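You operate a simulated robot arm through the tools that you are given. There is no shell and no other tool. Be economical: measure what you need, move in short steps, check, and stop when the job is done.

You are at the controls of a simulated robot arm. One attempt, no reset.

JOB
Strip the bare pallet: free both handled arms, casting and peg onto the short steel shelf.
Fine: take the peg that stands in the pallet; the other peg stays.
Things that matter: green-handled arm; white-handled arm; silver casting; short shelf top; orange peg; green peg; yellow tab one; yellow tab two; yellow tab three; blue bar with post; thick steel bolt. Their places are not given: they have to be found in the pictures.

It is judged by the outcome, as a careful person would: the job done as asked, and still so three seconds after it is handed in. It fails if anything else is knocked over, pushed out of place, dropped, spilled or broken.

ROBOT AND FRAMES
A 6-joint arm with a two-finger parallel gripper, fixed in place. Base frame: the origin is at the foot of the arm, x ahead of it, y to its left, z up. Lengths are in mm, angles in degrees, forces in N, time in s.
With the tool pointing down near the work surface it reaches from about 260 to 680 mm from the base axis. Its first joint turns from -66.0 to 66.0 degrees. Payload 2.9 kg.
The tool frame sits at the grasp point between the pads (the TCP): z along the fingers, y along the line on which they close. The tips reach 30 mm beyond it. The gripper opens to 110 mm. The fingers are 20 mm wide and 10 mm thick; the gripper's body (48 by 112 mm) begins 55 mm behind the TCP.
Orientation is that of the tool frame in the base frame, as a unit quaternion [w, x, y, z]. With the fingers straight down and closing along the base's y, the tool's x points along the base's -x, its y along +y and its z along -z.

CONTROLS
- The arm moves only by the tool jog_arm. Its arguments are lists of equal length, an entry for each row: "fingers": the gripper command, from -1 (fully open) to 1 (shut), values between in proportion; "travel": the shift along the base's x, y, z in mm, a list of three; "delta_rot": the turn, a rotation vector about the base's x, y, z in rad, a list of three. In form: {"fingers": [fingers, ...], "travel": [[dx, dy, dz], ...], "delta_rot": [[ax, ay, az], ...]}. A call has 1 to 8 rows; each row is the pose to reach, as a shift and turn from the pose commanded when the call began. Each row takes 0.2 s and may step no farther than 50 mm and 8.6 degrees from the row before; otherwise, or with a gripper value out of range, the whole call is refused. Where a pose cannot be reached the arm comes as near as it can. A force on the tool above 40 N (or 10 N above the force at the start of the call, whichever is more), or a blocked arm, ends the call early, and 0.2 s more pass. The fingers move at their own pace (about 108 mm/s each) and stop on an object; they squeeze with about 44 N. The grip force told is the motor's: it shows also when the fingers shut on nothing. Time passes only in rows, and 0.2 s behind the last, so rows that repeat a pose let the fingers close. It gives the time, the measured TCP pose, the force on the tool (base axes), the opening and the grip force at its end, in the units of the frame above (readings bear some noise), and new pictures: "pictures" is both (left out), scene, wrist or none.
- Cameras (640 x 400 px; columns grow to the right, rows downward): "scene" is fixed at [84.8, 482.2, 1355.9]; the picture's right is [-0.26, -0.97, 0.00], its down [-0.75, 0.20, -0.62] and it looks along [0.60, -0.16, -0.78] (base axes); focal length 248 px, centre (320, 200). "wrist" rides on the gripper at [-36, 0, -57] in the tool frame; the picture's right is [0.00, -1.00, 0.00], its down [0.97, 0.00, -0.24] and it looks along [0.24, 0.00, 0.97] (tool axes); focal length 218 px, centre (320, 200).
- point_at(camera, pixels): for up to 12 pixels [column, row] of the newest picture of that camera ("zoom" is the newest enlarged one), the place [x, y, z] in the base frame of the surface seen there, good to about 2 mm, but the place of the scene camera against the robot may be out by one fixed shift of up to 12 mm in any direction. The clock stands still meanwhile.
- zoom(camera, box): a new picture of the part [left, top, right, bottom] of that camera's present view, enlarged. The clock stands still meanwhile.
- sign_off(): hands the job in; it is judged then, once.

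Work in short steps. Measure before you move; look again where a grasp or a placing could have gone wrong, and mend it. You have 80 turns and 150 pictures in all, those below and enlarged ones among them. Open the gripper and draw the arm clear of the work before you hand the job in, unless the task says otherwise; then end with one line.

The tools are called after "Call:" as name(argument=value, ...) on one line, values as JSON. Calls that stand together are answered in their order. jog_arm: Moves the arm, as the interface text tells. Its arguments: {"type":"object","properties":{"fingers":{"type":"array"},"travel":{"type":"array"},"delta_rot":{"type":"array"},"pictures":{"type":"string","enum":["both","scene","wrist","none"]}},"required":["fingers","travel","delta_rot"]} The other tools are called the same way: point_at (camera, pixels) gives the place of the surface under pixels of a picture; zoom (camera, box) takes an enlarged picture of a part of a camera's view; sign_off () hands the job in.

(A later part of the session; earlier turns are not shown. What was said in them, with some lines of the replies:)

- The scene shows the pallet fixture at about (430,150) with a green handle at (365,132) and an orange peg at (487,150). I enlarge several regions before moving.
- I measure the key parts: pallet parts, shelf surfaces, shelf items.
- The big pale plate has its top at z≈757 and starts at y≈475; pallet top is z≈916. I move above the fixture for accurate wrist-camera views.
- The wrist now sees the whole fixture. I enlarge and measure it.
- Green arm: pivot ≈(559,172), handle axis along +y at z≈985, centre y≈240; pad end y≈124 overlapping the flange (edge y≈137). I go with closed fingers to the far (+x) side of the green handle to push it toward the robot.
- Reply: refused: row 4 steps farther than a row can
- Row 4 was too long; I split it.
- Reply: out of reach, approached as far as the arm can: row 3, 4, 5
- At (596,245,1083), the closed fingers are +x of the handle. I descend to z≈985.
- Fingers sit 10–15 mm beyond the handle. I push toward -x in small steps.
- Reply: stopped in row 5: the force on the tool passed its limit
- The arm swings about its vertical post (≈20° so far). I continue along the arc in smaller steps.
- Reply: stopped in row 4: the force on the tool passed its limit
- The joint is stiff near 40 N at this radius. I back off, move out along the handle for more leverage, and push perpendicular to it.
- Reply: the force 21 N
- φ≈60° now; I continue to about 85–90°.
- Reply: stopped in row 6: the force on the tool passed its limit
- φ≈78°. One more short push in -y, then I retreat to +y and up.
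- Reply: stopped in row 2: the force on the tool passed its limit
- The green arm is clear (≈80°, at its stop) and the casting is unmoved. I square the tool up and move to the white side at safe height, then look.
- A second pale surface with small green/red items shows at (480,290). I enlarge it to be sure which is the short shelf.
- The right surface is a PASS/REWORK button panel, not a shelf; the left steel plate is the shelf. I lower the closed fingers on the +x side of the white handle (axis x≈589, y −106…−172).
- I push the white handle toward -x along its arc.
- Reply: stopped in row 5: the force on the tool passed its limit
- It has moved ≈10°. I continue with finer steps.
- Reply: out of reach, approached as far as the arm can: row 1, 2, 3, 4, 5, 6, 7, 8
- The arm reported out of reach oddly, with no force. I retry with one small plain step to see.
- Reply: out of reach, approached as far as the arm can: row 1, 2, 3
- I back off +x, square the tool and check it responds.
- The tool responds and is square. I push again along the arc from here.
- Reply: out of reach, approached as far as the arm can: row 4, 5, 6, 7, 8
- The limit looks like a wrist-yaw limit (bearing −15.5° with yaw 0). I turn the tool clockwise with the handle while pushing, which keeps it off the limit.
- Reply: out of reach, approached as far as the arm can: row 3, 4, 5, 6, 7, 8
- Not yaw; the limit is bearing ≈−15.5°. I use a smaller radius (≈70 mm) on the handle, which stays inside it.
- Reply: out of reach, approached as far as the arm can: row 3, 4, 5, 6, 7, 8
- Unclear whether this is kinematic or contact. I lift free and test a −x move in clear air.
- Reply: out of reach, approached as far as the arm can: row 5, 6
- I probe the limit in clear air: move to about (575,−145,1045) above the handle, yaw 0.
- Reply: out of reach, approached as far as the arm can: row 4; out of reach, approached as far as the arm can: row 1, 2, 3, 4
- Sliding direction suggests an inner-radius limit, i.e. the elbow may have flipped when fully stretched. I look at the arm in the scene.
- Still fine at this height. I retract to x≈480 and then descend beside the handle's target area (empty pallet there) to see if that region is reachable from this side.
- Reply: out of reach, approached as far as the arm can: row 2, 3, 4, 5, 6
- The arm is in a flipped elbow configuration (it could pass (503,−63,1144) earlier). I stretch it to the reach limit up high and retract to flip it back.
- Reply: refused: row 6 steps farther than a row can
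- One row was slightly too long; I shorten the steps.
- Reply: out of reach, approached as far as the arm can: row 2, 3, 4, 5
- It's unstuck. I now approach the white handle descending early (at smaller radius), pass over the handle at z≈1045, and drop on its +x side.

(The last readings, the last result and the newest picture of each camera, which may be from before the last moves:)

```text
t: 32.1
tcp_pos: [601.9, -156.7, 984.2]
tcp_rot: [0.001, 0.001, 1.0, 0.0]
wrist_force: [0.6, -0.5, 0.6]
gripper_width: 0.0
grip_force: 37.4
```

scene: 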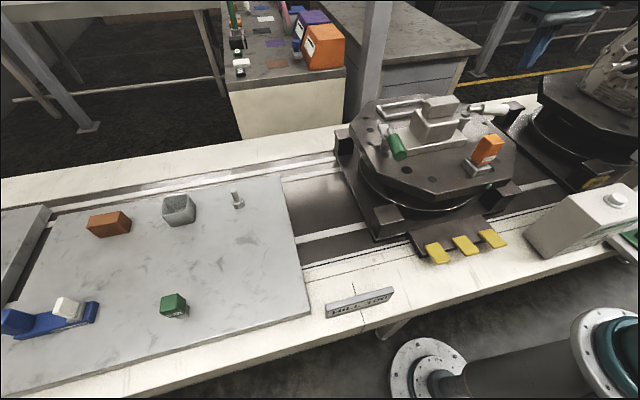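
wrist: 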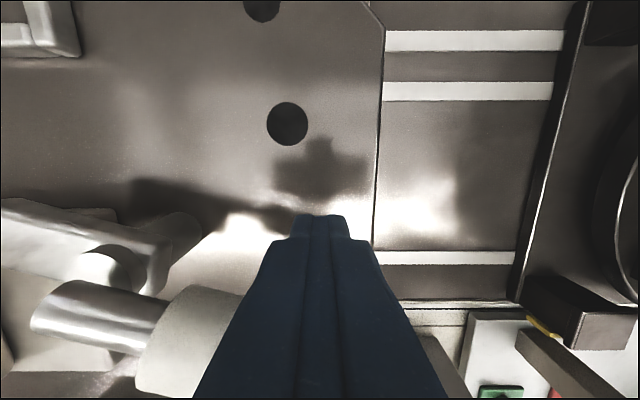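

All rows reached. I push along the arc.

Call:
jog_arm(fingers=[1, 1, 1, 1, 1, 1, 1, 1], travel=[[-12, 0, -2], [-18, 0, -2], [-24, 0, -2], [-30, 0, -2], [-36, 1, -2], [-42, 2, -2], [-48, 4, -2], [-54, 7, -2]], delta_rot=[[0, 0, 0], [0, 0, 0], [0, 0, 0], [0, 0, 0], [0, 0, 0], [0, 0, 0], [0, 0, 0], [0, 0, 0]], pictures="wrist")

```text
t: 33.9
tcp_pos: [550.3, -149.6, 982.8]
tcp_rot: [0.001, 0.001, 1.0, 0.0]
wrist_force: [7.0, 1.2, 13.1]
gripper_width: 0.2
grip_force: 37.4
```

wrist: 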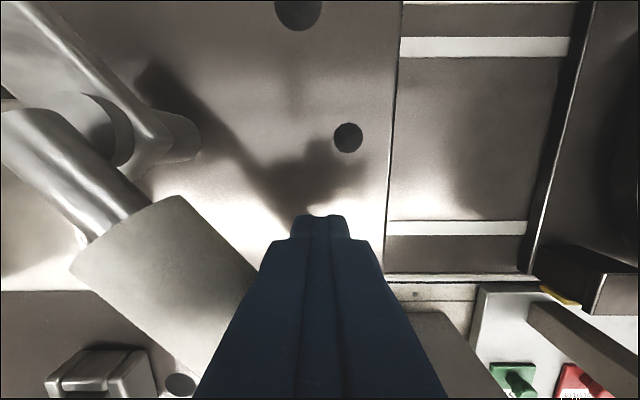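

φ≈45°. I continue to about 78°.

Call:
jog_arm(fingers=[1, 1, 1, 1, 1, 1, 1, 1], travel=[[-6, 3, 0], [-12, 7, 0], [-18, 11, 0], [-23, 15, 0], [-28, 20, 0], [-32, 25, 0], [-35, 31, 0], [-38, 36, 0]], delta_rot=[[0, 0, 0], [0, 0, 0], [0, 0, 0], [0, 0, 0], [0, 0, 0], [0, 0, 0], [0, 0, 0], [0, 0, 0]], pictures="wrist")

```text
t: 35.7
tcp_pos: [513.5, -117.9, 982.8]
tcp_rot: [0.005, 0.006, 1.0, -0.003]
wrist_force: [21.3, -31.5, -7.2]
gripper_width: 0.1
grip_force: 37.6
```

wrist: 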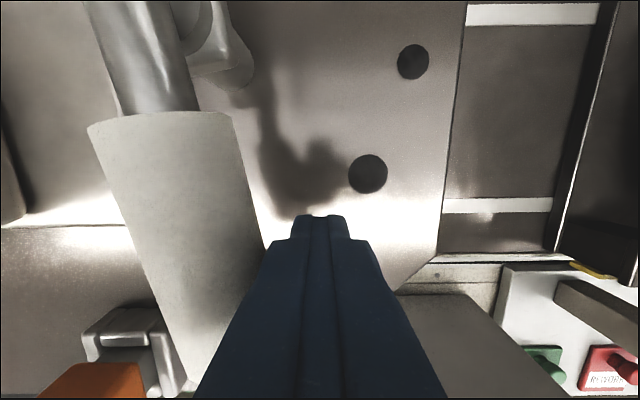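

White arm reaches its stop (force 38 N). I back off to -y, lift, and go over the casting with gripper open to check.

Call:
jog_arm(fingers=[1, 1, 1, 1, 0, -1, -1, -1], travel=[[-2, -15, 3], [-2, -15, 45], [-2, -15, 90], [-2, -10, 135], [-5, 35, 160], [-10, 80, 165], [-15, 125, 165], [-15, 165, 165]], delta_rot=[[0, 0, 0], [0, 0, 0], [0.006, 0.01, 0.012], [0.006, 0.01, 0.012], [0.006, 0.01, 0.012], [0.006, 0.01, 0.012], [0.006, 0.01, 0.012], [0.006, 0.01, 0.012]])

```text
refused: row 5 steps farther than a row can; nothing moved
```

Row 5 slightly long; shortened.

Call:
jog_arm(fingers=[1, 1, 1, 1, 0, -1, -1, -1], travel=[[-2, -15, 3], [-2, -15, 45], [-2, -15, 90], [-2, -10, 135], [-5, 30, 155], [-10, 75, 165], [-15, 120, 165], [-15, 165, 165]], delta_rot=[[0, 0, 0], [0, 0, 0], [0.006, 0.01, 0.012], [0.006, 0.01, 0.012], [0.006, 0.01, 0.012], [0.006, 0.01, 0.012], [0.006, 0.01, 0.012], [0.006, 0.01, 0.012]])

```text
t: 37.5
tcp_pos: [496.3, 51.8, 1148.7]
tcp_rot: [-0.004, -0.005, 1.0, 0.003]
wrist_force: [0.4, 0.4, -0.3]
gripper_width: 109.9
grip_force: 0.1
```

scene: 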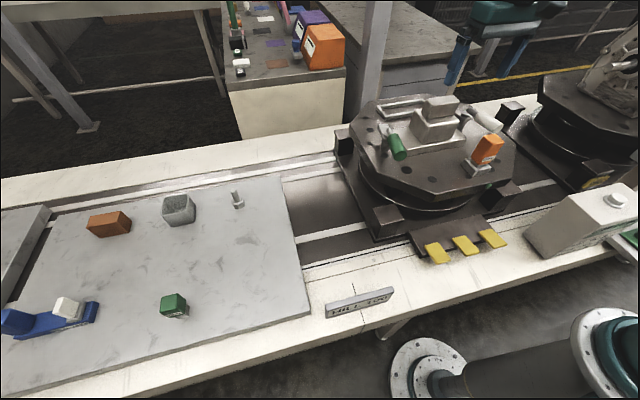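
wrist: 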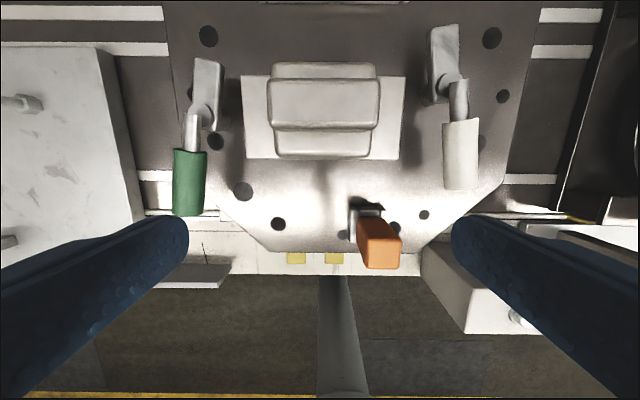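

Both arms are clear of the casting flange. I measure the casting and shelf edge for the grasp and placement.

Call:
point_at(camera="wrist", pixels=[[271, 100], [376, 100], [323, 84], [323, 123], [323, 100], [246, 118], [402, 118], [323, 156], [208, 65], [440, 35], [105, 60], [135, 190]])

Call:
zoom(camera="wrist", box=[160, 20, 500, 232])

```text
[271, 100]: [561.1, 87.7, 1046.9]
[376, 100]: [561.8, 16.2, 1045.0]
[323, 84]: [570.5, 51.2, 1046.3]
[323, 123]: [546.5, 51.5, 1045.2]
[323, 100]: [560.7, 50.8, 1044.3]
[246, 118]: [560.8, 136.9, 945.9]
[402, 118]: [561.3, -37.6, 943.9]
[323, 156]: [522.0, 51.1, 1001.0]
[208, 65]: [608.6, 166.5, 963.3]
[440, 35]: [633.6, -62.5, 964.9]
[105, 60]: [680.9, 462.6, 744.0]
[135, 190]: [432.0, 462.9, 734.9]
```

```text
1.88 times, centred on (330, 126) of wrist
```

zoom: 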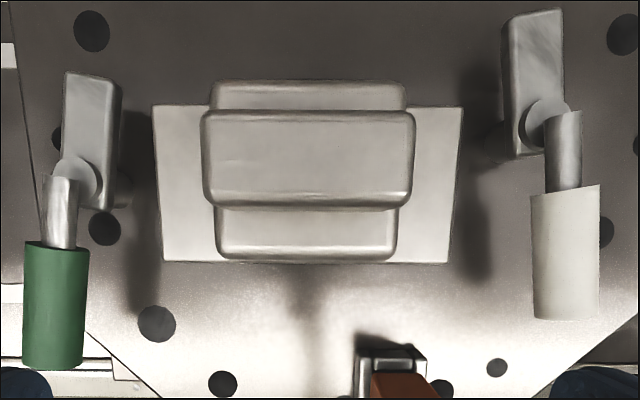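

Top block centre ≈(559,51.5), 74 mm long in y, z 1005–1045; shelf edge y≈464. I take the peg first: move above it and look.

Call:
jog_arm(fingers=[-1, -1, -1], travel=[[-30, -25, -20], [-55, -50, -40], [-66, -59, -70]], delta_rot=[[-0.006, -0.008, -0.01], [-0.006, -0.008, -0.01], [-0.006, -0.008, -0.01]])

```text
t: 38.3
tcp_pos: [429.9, -7.3, 1076.9]
tcp_rot: [-0.001, 0.0, 1.0, 0.0]
wrist_force: [0.5, 0.2, 0.3]
gripper_width: 110.1
grip_force: 0.1
```

scene: 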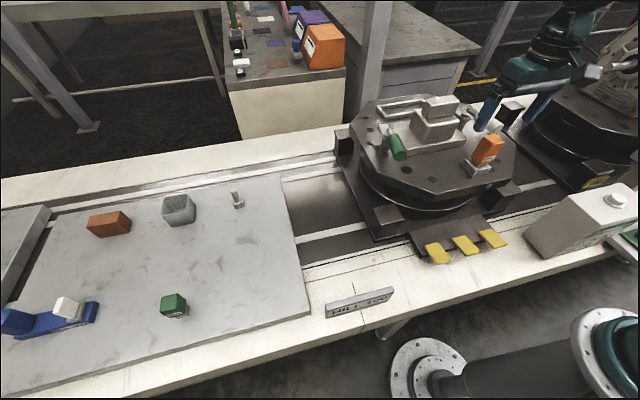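
wrist: 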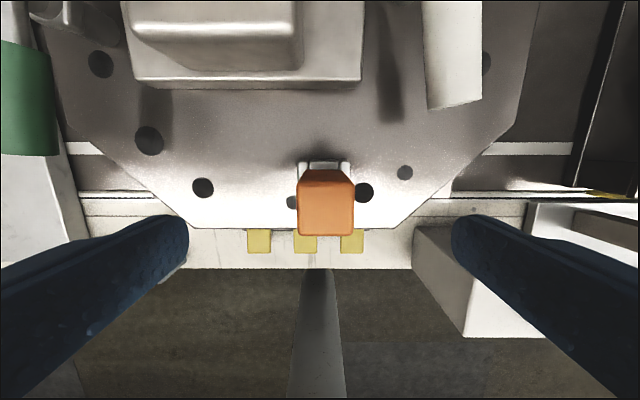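

The peg is at (325,208). I measure its top corners and body.

Call:
point_at(camera="wrist", pixels=[[301, 188], [350, 188], [302, 232], [350, 232], [325, 210], [325, 175], [303, 166], [347, 166], [310, 180], [340, 180]])

Call:
zoom(camera="scene", box=[455, 125, 525, 185])

Call:
zoom(camera="scene", box=[140, 280, 210, 325])

```text
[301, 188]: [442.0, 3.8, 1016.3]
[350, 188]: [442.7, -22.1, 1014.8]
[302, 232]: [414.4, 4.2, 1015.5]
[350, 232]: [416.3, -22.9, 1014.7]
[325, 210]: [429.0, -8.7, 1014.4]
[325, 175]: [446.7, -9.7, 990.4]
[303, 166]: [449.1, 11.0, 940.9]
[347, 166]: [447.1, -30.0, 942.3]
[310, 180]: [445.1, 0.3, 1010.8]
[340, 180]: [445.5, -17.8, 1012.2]
```

```text
6.67 times, centred on (490, 155) of scene
```

zoom: 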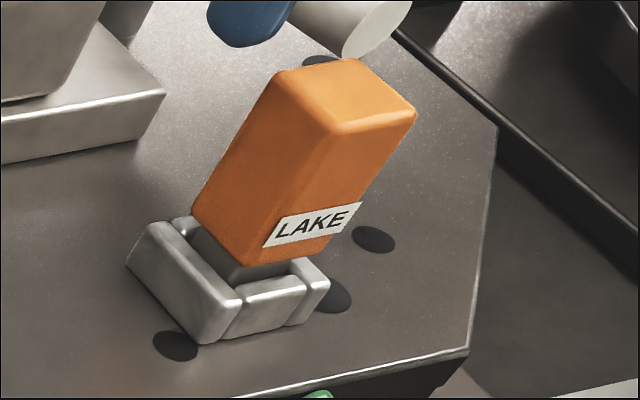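

```text
8.89 times, centred on (175, 302) of scene
```

zoom: 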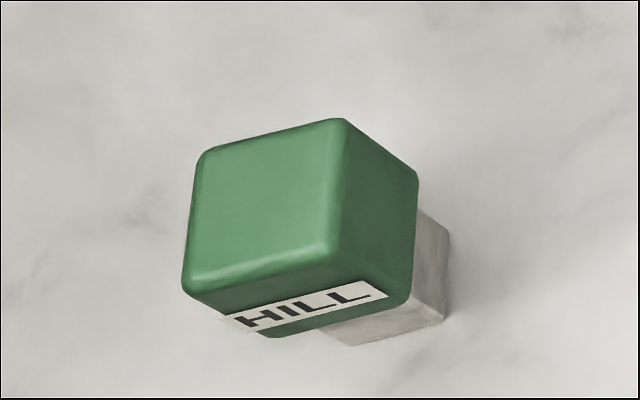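

Peg head centre ≈(429.5,−9), 30 mm square, top z 1015. I descend to TCP z≈987, close, and lift a little.

Call:
jog_arm(fingers=[-1, -1, -1, 1, 1, 1, 1], travel=[[0, -1.5, -40], [0, -1.5, -75], [0, -1.5, -90], [0, -1.5, -90], [0, -1.5, -90], [0, -1.5, -90], [0, -1.5, -90]], delta_rot=[[0, 0, 0], [0, 0, 0], [0, 0, 0], [0, 0, 0], [0, 0, 0], [0, 0, 0], [0, 0, 0]])

```text
t: 39.9
tcp_pos: [430.5, -8.4, 987.3]
tcp_rot: [-0.001, 0.0, 1.0, 0.0]
wrist_force: [-0.8, -0.6, -0.4]
gripper_width: 33.9
grip_force: 43.7
```

scene: 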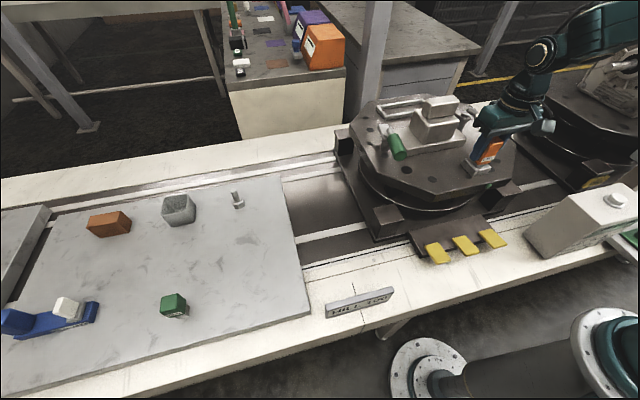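
wrist: 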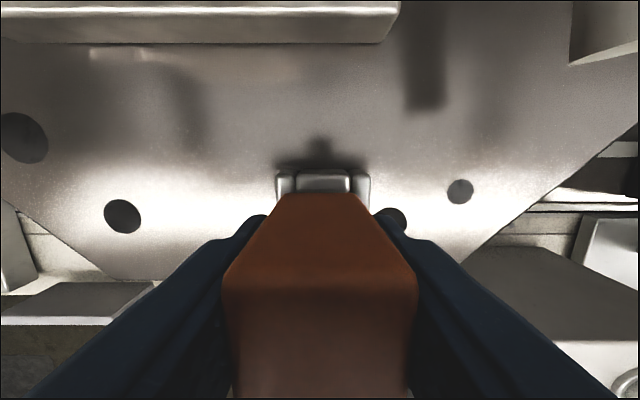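

Gripped at 34 mm. I lift straight up in small steps.

Call:
jog_arm(fingers=[1, 1, 1, 1, 1, 1], travel=[[0, 0, 5], [0, 0, 15], [0, 0, 30], [0, 0, 60], [0, 0, 100], [0, 0, 130]], delta_rot=[[0, 0, 0], [0, 0, 0], [0, 0, 0], [0, 0, 0], [0, 0, 0], [0, 0, 0]])

```text
t: 41.3
tcp_pos: [429.6, -9.0, 1118.1]
tcp_rot: [-0.001, 0.0, 1.0, 0.0]
wrist_force: [-0.7, 0.1, -1.4]
gripper_width: 33.4
grip_force: 44.5
```

scene: 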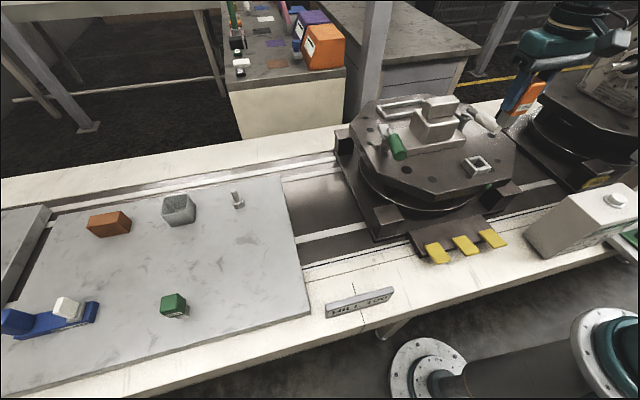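
wrist: 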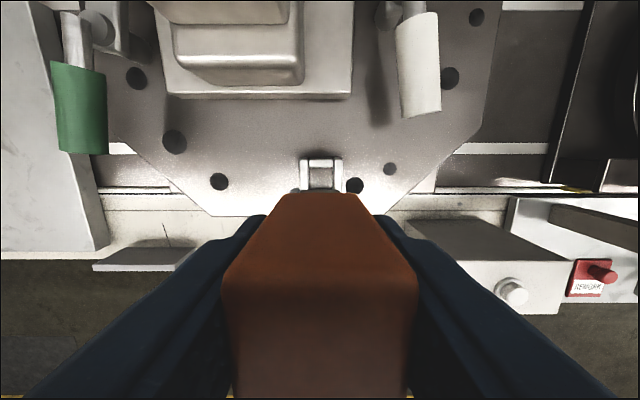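

The peg is out of its socket. I enlarge it to judge the shank length before placing.

Call:
zoom(camera="scene", box=[470, 60, 570, 145])

Call:
point_at(camera="scene", pixels=[[503, 127], [510, 122], [516, 108], [508, 112], [480, 164]])

```text
4.71 times, centred on (520, 102) of scene
```

zoom: 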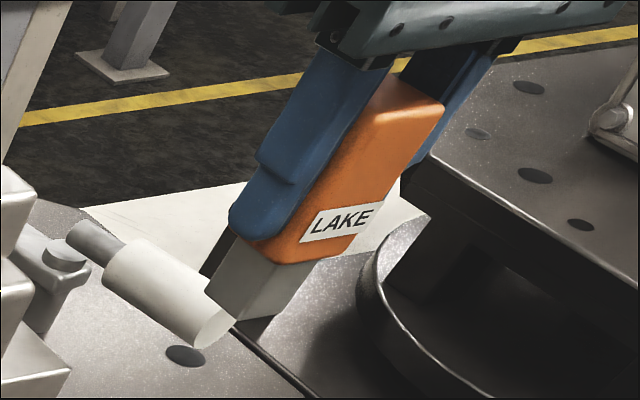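

```text
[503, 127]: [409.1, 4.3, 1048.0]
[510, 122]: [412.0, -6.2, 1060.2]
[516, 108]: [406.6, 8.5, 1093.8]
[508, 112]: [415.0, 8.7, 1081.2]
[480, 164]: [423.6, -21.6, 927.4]
```

Shank bottom is ≈69 mm below the TCP. I carry the peg across toward the shelf at z≈1118.

Call:
jog_arm(fingers=[1, 1, 1, 1, 1, 1, 1, 1], travel=[[-5, 49, 0], [-10, 98, 0], [-15, 147, 0], [-20, 196, 0], [-25, 245, 0], [-30, 294, 0], [-35, 343, 0], [-40, 392, -5]], delta_rot=[[0, 0, 0], [0, 0, 0], [0, 0, 0], [0, 0, 0], [0, 0, 0], [0, 0, 0], [0, 0, 0], [0, 0, 0]], pictures="both")

```text
t: 43.1
tcp_pos: [390.0, 382.9, 1114.2]
tcp_rot: [0.0, 0.001, 1.0, 0.0]
wrist_force: [-0.2, 0.6, -0.2]
gripper_width: 33.6
grip_force: 44.0
```

scene: 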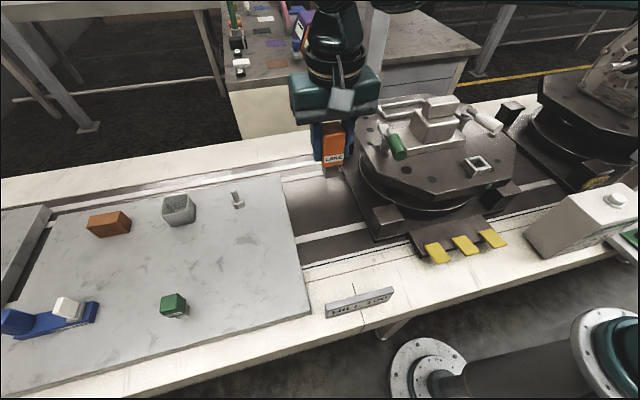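
wrist: 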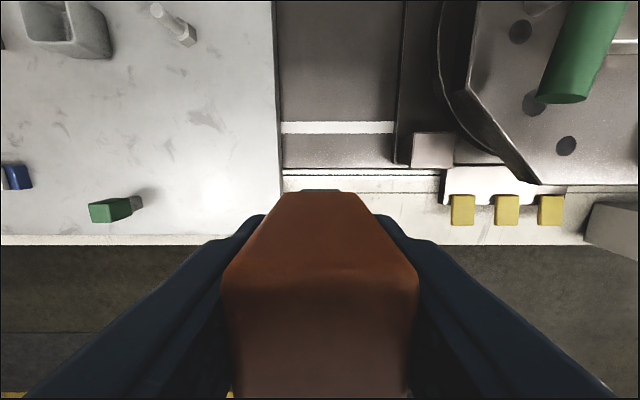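

Good. I measure the shelf's edge and free area around the target from this view.

Call:
point_at(camera="wrist", pixels=[[275, 100], [278, 170], [270, 190], [200, 232], [230, 150], [150, 150], [240, 80], [200, 190], [125, 205], [188, 40], [60, 238], [230, 215]])

```text
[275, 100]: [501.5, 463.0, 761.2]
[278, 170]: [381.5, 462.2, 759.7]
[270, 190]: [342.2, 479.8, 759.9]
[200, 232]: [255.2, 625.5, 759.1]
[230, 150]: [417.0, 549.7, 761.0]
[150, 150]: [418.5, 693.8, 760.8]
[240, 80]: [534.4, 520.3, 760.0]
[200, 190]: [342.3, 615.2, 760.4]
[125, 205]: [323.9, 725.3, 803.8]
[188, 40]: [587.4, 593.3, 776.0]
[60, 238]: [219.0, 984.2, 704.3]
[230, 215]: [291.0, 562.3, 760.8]
```

Shelf top z≈760, edge y≈462. I descend toward (430,500), stopping above the surface.

Call:
jog_arm(fingers=[1, 1, 1, 1, 1, 1, 1], travel=[[5, 20, -40], [10, 40, -80], [15, 60, -120], [22, 80, -160], [30, 100, -200], [40, 117, -240], [40, 117, -265]], delta_rot=[[0, 0, 0], [0, 0, 0], [0, 0, 0], [0, 0, 0], [0, 0, 0], [0, 0, 0], [0, 0, 0]])

```text
t: 44.7
tcp_pos: [431.9, 500.7, 846.4]
tcp_rot: [0.0, 0.0, 1.0, 0.001]
wrist_force: [0.2, -0.7, -1.0]
gripper_width: 33.1
grip_force: 44.6
```

scene: 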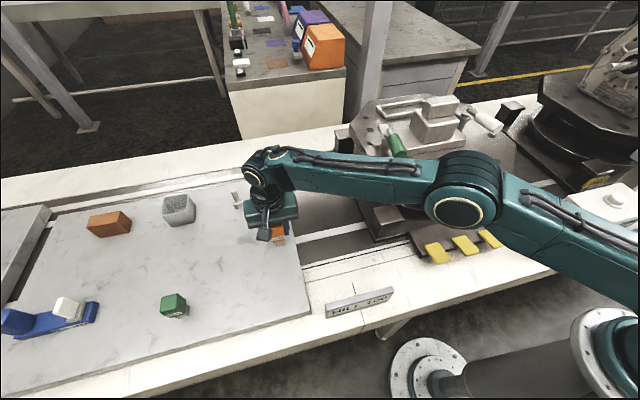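
wrist: 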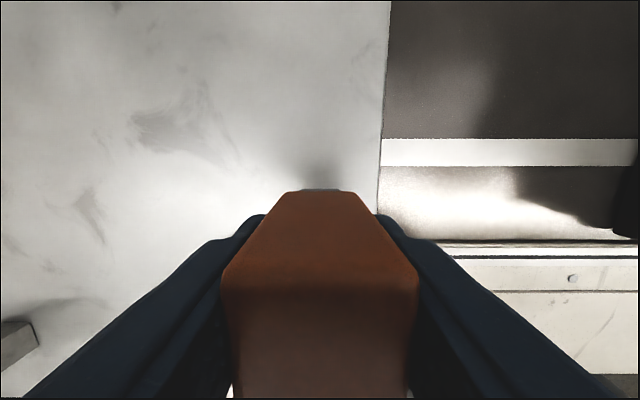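

I lower in small steps and watch the force.

Call:
jog_arm(fingers=[1, 1, 1, 1], travel=[[0, 0, -8], [0, 0, -12], [0, 0, -14], [0, 0, -15]], delta_rot=[[0, 0, 0], [0, 0, 0], [0, 0, 0], [0, 0, 0]], pictures="none")

Call:
zoom(camera="scene", box=[230, 190, 330, 260])

```text
t: 45.7
tcp_pos: [430.6, 500.5, 832.9]
tcp_rot: [0.0, 0.0, 1.0, 0.002]
wrist_force: [-1.3, -0.8, -1.5]
gripper_width: 33.4
grip_force: 44.3
```

```text
5.71 times, centred on (280, 225) of scene
```

zoom: 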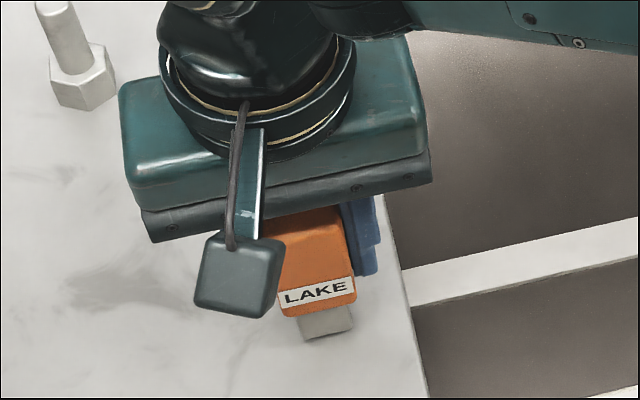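

No contact yet; I go down further in 1 mm steps.

Call:
jog_arm(fingers=[1, 1, 1], travel=[[0, 0, -1.5], [0, 0, -3], [0, 0, -4]], delta_rot=[[0, 0, 0], [0, 0, 0], [0, 0, 0]], pictures="none")

```text
t: 46.5
tcp_pos: [431.2, 501.6, 828.2]
tcp_rot: [0.0, 0.0, 1.0, 0.001]
wrist_force: [0.1, -0.1, -0.8]
gripper_width: 33.6
grip_force: 44.5
```

Call:
jog_arm(fingers=[1, 1, 1], travel=[[0, 0, -1], [0, 0, -2], [0, 0, -3]], delta_rot=[[0, 0, 0], [0, 0, 0], [0, 0, 0]], pictures="none")

Call:
zoom(camera="scene", box=[255, 205, 315, 260])

```text
t: 47.3
tcp_pos: [429.9, 500.6, 826.8]
tcp_rot: [0.0, 0.001, 1.0, 0.001]
wrist_force: [-3.7, -3.9, 11.2]
gripper_width: 33.7
grip_force: 43.8
```

```text
7.27 times, centred on (285, 232) of scene
```

zoom: 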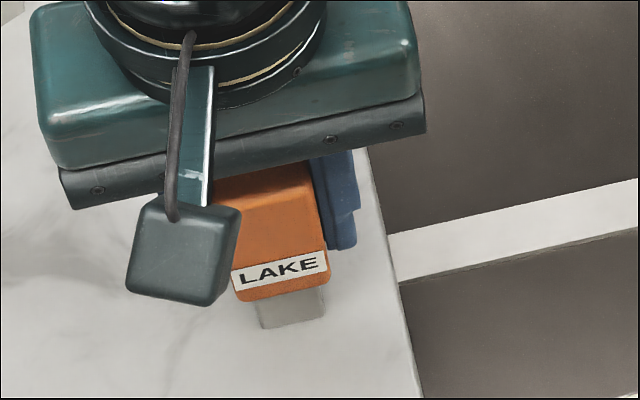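

Contact (11 N up). I open the gripper and lift straight up.

Call:
jog_arm(fingers=[0.2, -0.2, -0.6, -0.6, -0.6, -0.6, -0.6, -0.6], travel=[[0, 0, 1], [0, 0, 1], [0, 0, 1], [0, 0, 20], [0, 0, 60], [0, 0, 100], [0, 0, 140], [0, 0, 170]], delta_rot=[[0, 0, 0], [0, 0, 0], [0, 0, 0], [0, 0, 0], [0, 0, 0], [0, 0, 0], [0, 0, 0], [0, 0, 0]])

```text
t: 49.1
tcp_pos: [431.2, 500.1, 996.5]
tcp_rot: [-0.001, 0.0, 1.0, 0.0]
wrist_force: [0.3, -0.3, -0.9]
gripper_width: 88.1
grip_force: 0.0
```

scene: 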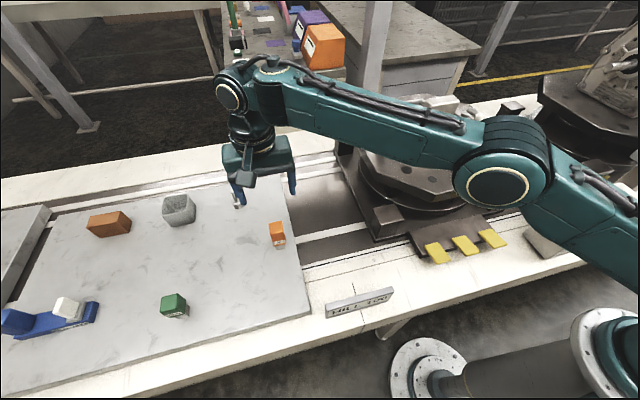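
wrist: 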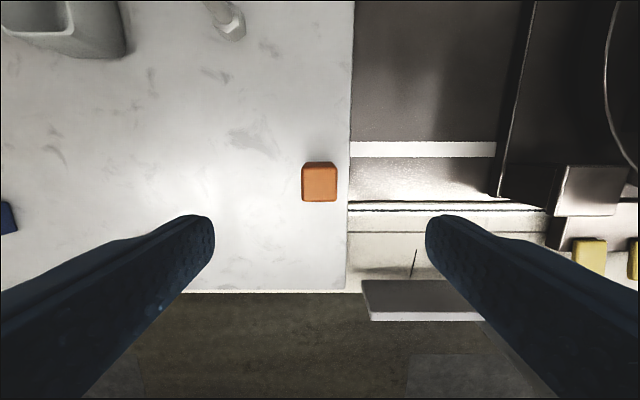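

The orange peg stands on the shelf at about (430,500). I return to the casting, gripper fully open.

Call:
jog_arm(fingers=[-1, -1, -1, -1, -1, -1, -1, -1], travel=[[-10, -25, 40], [-20, -55, 75], [-25, -90, 108], [-20, -135, 125], [-15, -183, 130], [-5, -231, 130], [5, -279, 130], [15, -327, 130]], delta_rot=[[0, 0, 0], [0, 0, 0], [0, 0, 0], [0, 0, 0], [0, 0, 0], [0, 0, 0], [0, 0, 0], [0, 0, 0]], pictures="none")

Call:
jog_arm(fingers=[-1, -1, -1, -1], travel=[[30, -38, 0], [60, -75, 0], [90, -108, 0], [113, -122, -22]], delta_rot=[[0, 0, 0], [0, 0, 0], [0, 0, 0], [0, 0, 0]])

```text
t: 50.9
tcp_pos: [445.8, 172.9, 1125.5]
tcp_rot: [0.0, -0.001, 1.0, 0.0]
wrist_force: [-0.8, 0.0, 0.9]
gripper_width: 109.9
grip_force: 0.1
```

```text
t: 51.9
tcp_pos: [559.7, 51.0, 1102.5]
tcp_rot: [-0.002, 0.0, 1.0, 0.0]
wrist_force: [0.1, -0.3, 0.0]
gripper_width: 110.2
grip_force: 0.0
```

scene: 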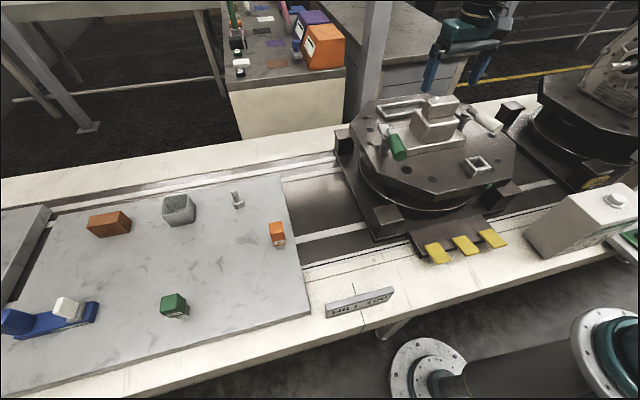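
wrist: 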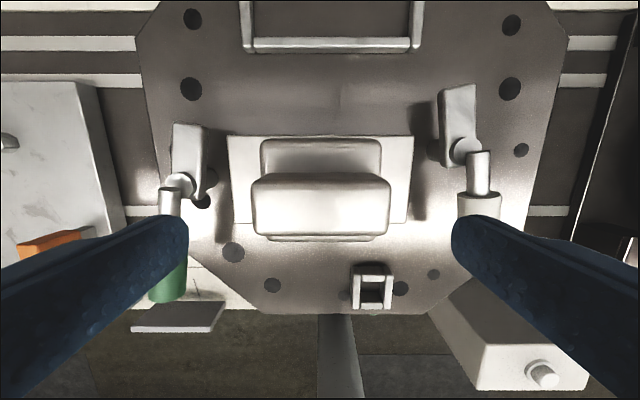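

I measure the top block again from here to centre the grasp.

Call:
point_at(camera="wrist", pixels=[[256, 205], [386, 205], [320, 182], [320, 230], [320, 205], [320, 145], [270, 145], [372, 145], [264, 160], [378, 160]])

```text
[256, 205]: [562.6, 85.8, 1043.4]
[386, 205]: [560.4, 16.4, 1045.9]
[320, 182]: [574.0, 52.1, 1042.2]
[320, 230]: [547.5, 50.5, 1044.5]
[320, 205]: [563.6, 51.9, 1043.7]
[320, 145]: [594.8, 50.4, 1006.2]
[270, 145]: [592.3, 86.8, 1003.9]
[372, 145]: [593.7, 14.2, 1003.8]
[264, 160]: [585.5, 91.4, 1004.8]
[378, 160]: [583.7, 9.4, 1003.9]
```

Block centre ≈(560,51). I descend to TCP z≈1040 (tips 1010, above the 1005 step) and close.

Call:
jog_arm(fingers=[-1, -1, 1, 1, 1], travel=[[0, 0, -40], [0, 0, -62.5], [0, 0, -62.5], [0, 0, -62.5], [0, 0, -62.5]], delta_rot=[[0, 0, 0], [0, 0, 0], [0, 0, 0], [0, 0, 0], [0, 0, 0]], pictures="wrist")

```text
t: 53.1
tcp_pos: [559.8, 49.7, 1040.7]
tcp_rot: [0.0, 0.001, 1.0, 0.0]
wrist_force: [0.6, -3.4, -0.4]
gripper_width: 79.8
grip_force: 44.3
```

wrist: 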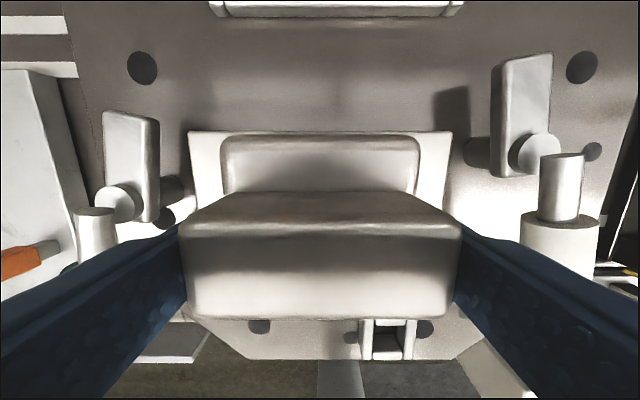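

Gripped at 80 mm. I lift slowly.

Call:
jog_arm(fingers=[1, 1, 1, 1, 1, 1, 1, 1], travel=[[0, 0, 4], [0, 0, 10], [0, 0, 20], [0, 0, 35], [0, 0, 55], [0, 0, 75], [0, 0, 95], [0, 0, 115]], delta_rot=[[0, 0, 0], [0, 0, 0], [0, 0, 0], [0, 0, 0], [0, 0, 0], [0, 0, 0], [0, 0, 0], [0, 0, 0]])

```text
t: 54.9
tcp_pos: [558.2, 50.3, 1155.5]
tcp_rot: [-0.001, 0.0, 1.0, 0.0]
wrist_force: [0.5, 0.5, -10.6]
gripper_width: 79.8
grip_force: 43.8
```

scene: 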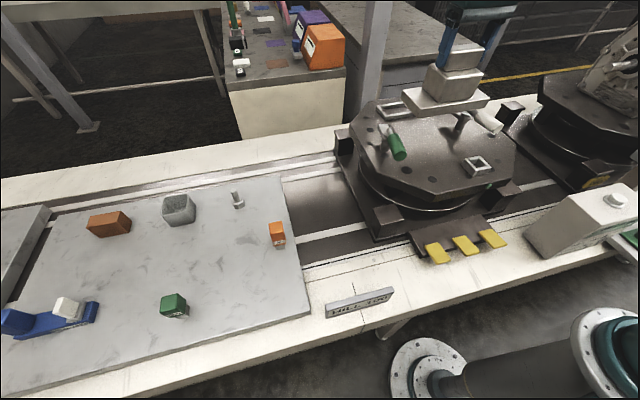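
wrist: 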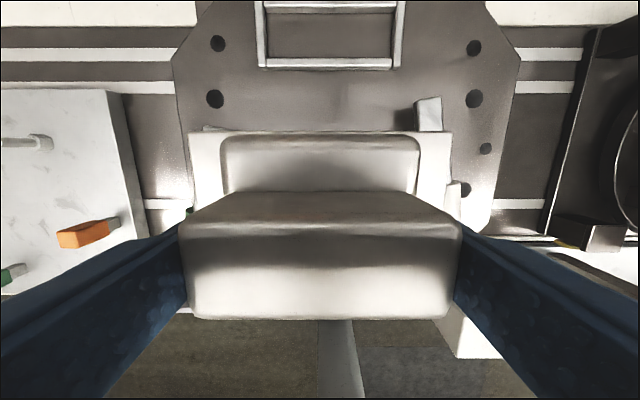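

The casting (≈1 kg) is held level and the pallet arms didn't move. I carry it back and across.

Call:
jog_arm(fingers=[1, 1, 1, 1, 1, 1, 1, 1], travel=[[-30, 15, 0], [-65, 35, 0], [-100, 60, 0], [-135, 90, 0], [-160, 125, 0], [-180, 165, 0], [-190, 205, 0], [-195, 245, 0]], delta_rot=[[0, 0, 0], [0, 0, 0], [0, 0, 0], [0, 0, 0], [0, 0, 0], [0, 0, 0], [0, 0, 0], [0, 0, 0]], pictures="none")

Call:
jog_arm(fingers=[1, 1, 1, 1, 1, 1, 1], travel=[[-5, 40, 0], [-10, 80, -5], [-15, 115, -20], [-20, 150, -45], [-23, 185, -70], [-23, 220, -100], [-23, 250, -135]], delta_rot=[[0, 0, 0], [0, 0, 0], [0, 0, 0], [0, 0, 0], [0, 0, 0], [0, 0, 0], [0, 0, 0]])

```text
t: 56.7
tcp_pos: [363.9, 295.1, 1154.3]
tcp_rot: [0.0, 0.001, 1.0, 0.0]
wrist_force: [0.9, 1.3, -10.6]
gripper_width: 79.7
grip_force: 44.3
```

```text
t: 58.3
tcp_pos: [339.5, 547.0, 1020.6]
tcp_rot: [0.0, 0.0, 1.0, 0.0]
wrist_force: [0.4, 1.8, -10.0]
gripper_width: 79.7
grip_force: 44.5
```

scene: 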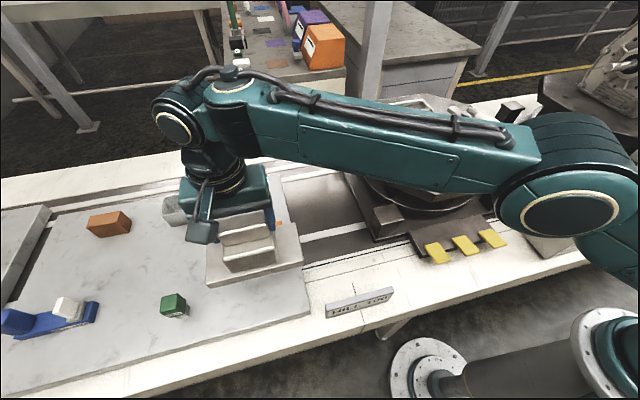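
wrist: 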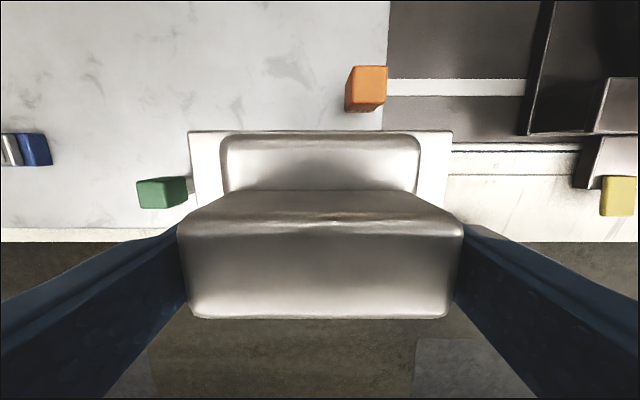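

Clear of both pegs. I move to y≈566 and lower to just above the shelf (expected contact TCP z≈881).

Call:
jog_arm(fingers=[1, 1, 1, 1, 1, 1], travel=[[0, 19, -20], [0, 19, -55], [0, 19, -85], [0, 19, -110], [0, 19, -125], [0, 19, -132]], delta_rot=[[0, 0, 0], [0, 0, 0], [0, 0, 0], [0, 0, 0], [0, 0, 0], [0, 0, 0]])

```text
t: 59.7
tcp_pos: [340.4, 565.1, 888.1]
tcp_rot: [-0.001, 0.0, 1.0, -0.001]
wrist_force: [0.4, -0.1, -11.1]
gripper_width: 79.9
grip_force: 44.2
```

scene: 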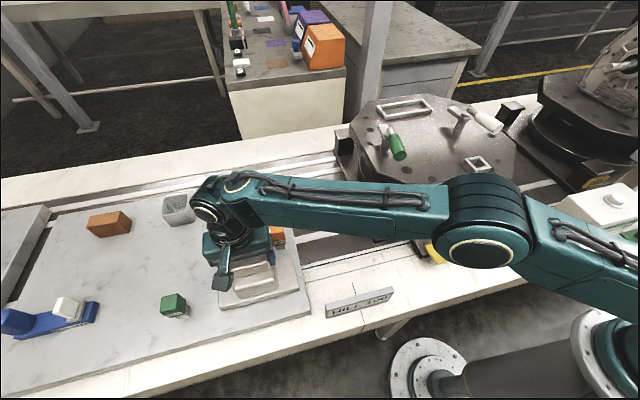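
wrist: 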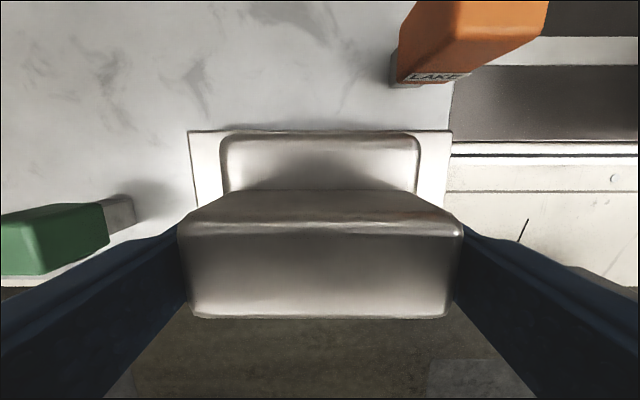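

Flange right edge ≈ y 478 versus shelf edge 462; I add 6 mm margin in +y and lower gently.

Call:
jog_arm(fingers=[1, 1, 1, 1], travel=[[0, 6, 0], [0, 6, -3], [0, 6, -5], [0, 6, -6]], delta_rot=[[0, 0, 0], [0, 0, 0], [0, 0, 0], [0, 0, 0]], pictures="none")

Call:
jog_arm(fingers=[1, 1, 1], travel=[[0, 0, -1], [0, 0, -1.5], [0, 0, -2]], delta_rot=[[0, 0, 0], [0, 0, 0], [0, 0, 0]], pictures="none")

```text
t: 60.7
tcp_pos: [340.0, 570.8, 881.3]
tcp_rot: [0.0, 0.0, 1.0, 0.0]
wrist_force: [-0.5, -0.1, -11.0]
gripper_width: 79.8
grip_force: 43.8
```

```text
t: 61.5
tcp_pos: [341.6, 570.6, 880.6]
tcp_rot: [-0.002, 0.001, 1.0, 0.001]
wrist_force: [0.8, -0.1, -10.3]
gripper_width: 79.7
grip_force: 43.8
```

Still carrying full weight; I go down a little more.

Call:
jog_arm(fingers=[1, 1, 1], travel=[[0, 0, -1], [0, 0, -2], [0, 0, -2.5]], delta_rot=[[0, 0, 0], [0, 0, 0], [0, 0, 0]], pictures="none")

```text
t: 62.3
tcp_pos: [340.6, 570.4, 880.0]
tcp_rot: [0.0, 0.001, 1.0, 0.001]
wrist_force: [-2.3, -0.7, 7.6]
gripper_width: 79.9
grip_force: 44.0
```

Seated (force now +8 N, weight off). I open the fingers, wait, and lift straight up.

Call:
jog_arm(fingers=[0, -0.6, -1, -1, -1, -1, -1, -1], travel=[[0, 0, 0.5], [0, 0, 0.5], [0, 0, 0.5], [0, 0, 0.5], [0, 0, 25], [0, 0, 65], [0, -5, 105], [-5, -30, 140]], delta_rot=[[0, 0, 0], [0, 0, 0], [0, 0, 0], [0, 0, 0], [0, 0, 0], [0, 0, 0], [0, 0, 0], [0, 0, 0]])

```text
t: 64.1
tcp_pos: [335.0, 541.3, 1018.7]
tcp_rot: [-0.001, 0.001, 1.0, 0.001]
wrist_force: [0.5, 0.2, -0.2]
gripper_width: 110.1
grip_force: 0.0
```

scene: 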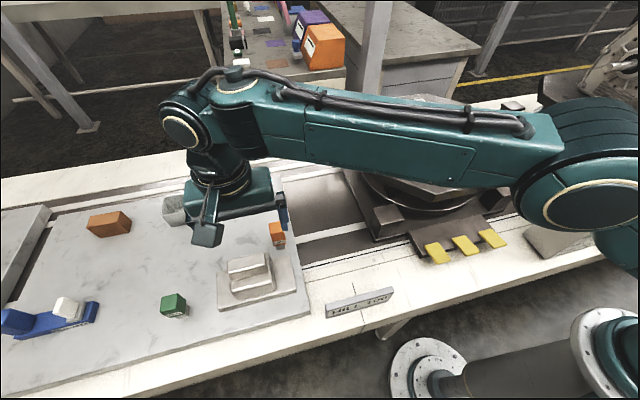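
wrist: 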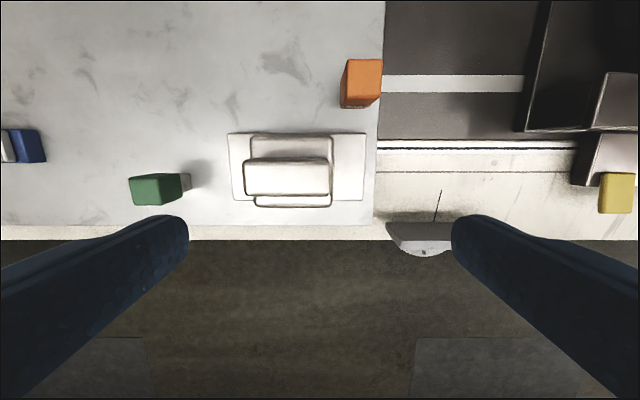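

Casting and peg both rest on the shelf. I draw the arm back to its starting area and take a final look.

Call:
jog_arm(fingers=[-1, -1, -1, -1, -1, -1, -1, -1], travel=[[0, -35, 30], [5, -75, 55], [10, -122, 70], [15, -170, 85], [20, -218, 90], [25, -267, 90], [30, -316, 90], [35, -365, 90]], delta_rot=[[0, 0, 0], [0, 0, 0], [0, 0, 0], [0, 0, 0], [0, 0, 0], [0, 0, 0], [0, 0, 0], [0, 0, 0]])

Call:
zoom(camera="scene", box=[150, 90, 530, 327])

```text
refused: row 4 steps farther than a row can; nothing moved
```

```text
1.68 times, centred on (340, 208) of scene
```

zoom: 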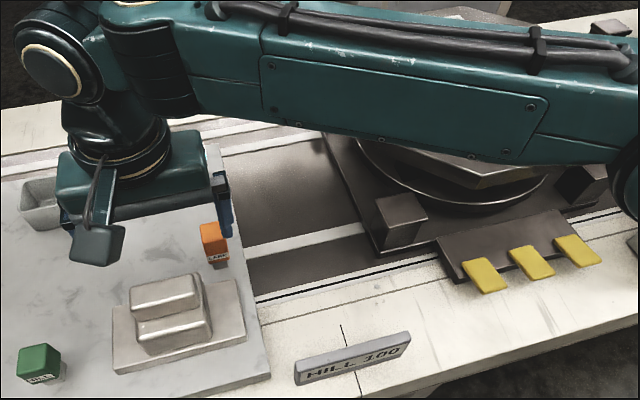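

A row was slightly too long; I shorten the steps and retreat.

Call:
jog_arm(fingers=[-1, -1, -1, -1, -1, -1, -1, -1], travel=[[0, -35, 30], [5, -75, 55], [10, -120, 70], [15, -166, 82], [20, -214, 88], [25, -262, 90], [30, -310, 90], [35, -358, 90]], delta_rot=[[0, 0, 0], [0, 0, 0], [0, 0, 0], [0, 0, 0], [0, 0, 0], [0, 0, 0], [0, 0, 0], [0, 0, 0]])

Call:
zoom(camera="scene", box=[150, 90, 530, 327])

```text
t: 65.9
tcp_pos: [369.9, 183.1, 1109.1]
tcp_rot: [-0.001, -0.001, 1.0, 0.001]
wrist_force: [0.3, 0.2, 0.6]
gripper_width: 109.8
grip_force: 0.0
```

scene: 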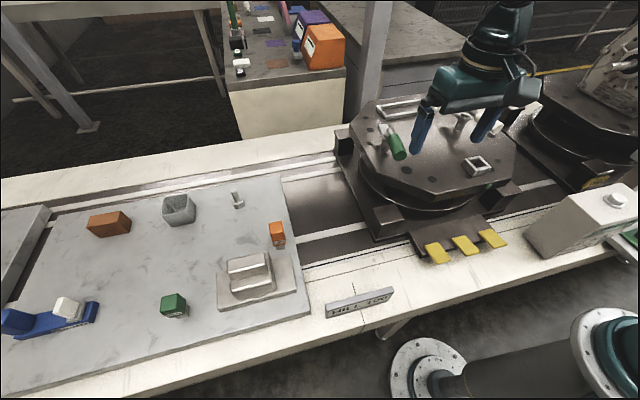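
wrist: 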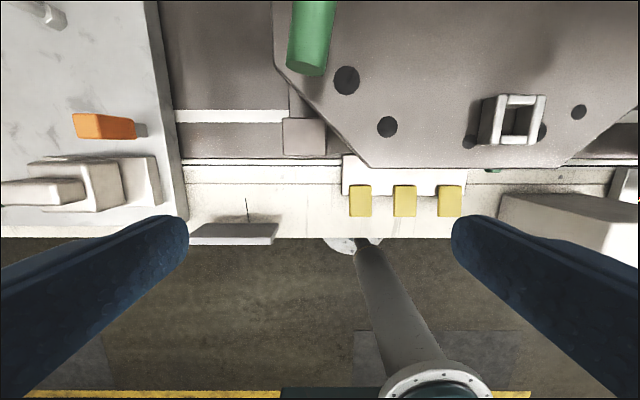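

```text
1.68 times, centred on (340, 208) of scene
```

zoom: 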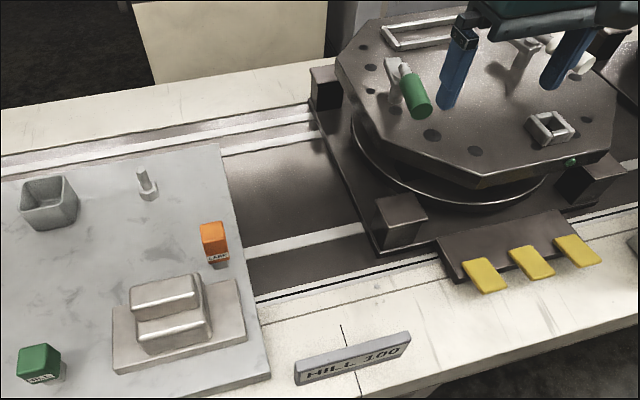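

The pallet is bare, both arms are swung clear, and the casting and orange peg stand on the shelf. The green peg, bolt and blue bar are where they were, so I hand in.

Call:
sign_off()

```text
The job is handed in.
```

I swung both handled arms clear and moved the silver casting and the orange peg from the pallet to the short steel shelf. The green peg and everything else stayed in place, and the gripper is open and drawn clear.
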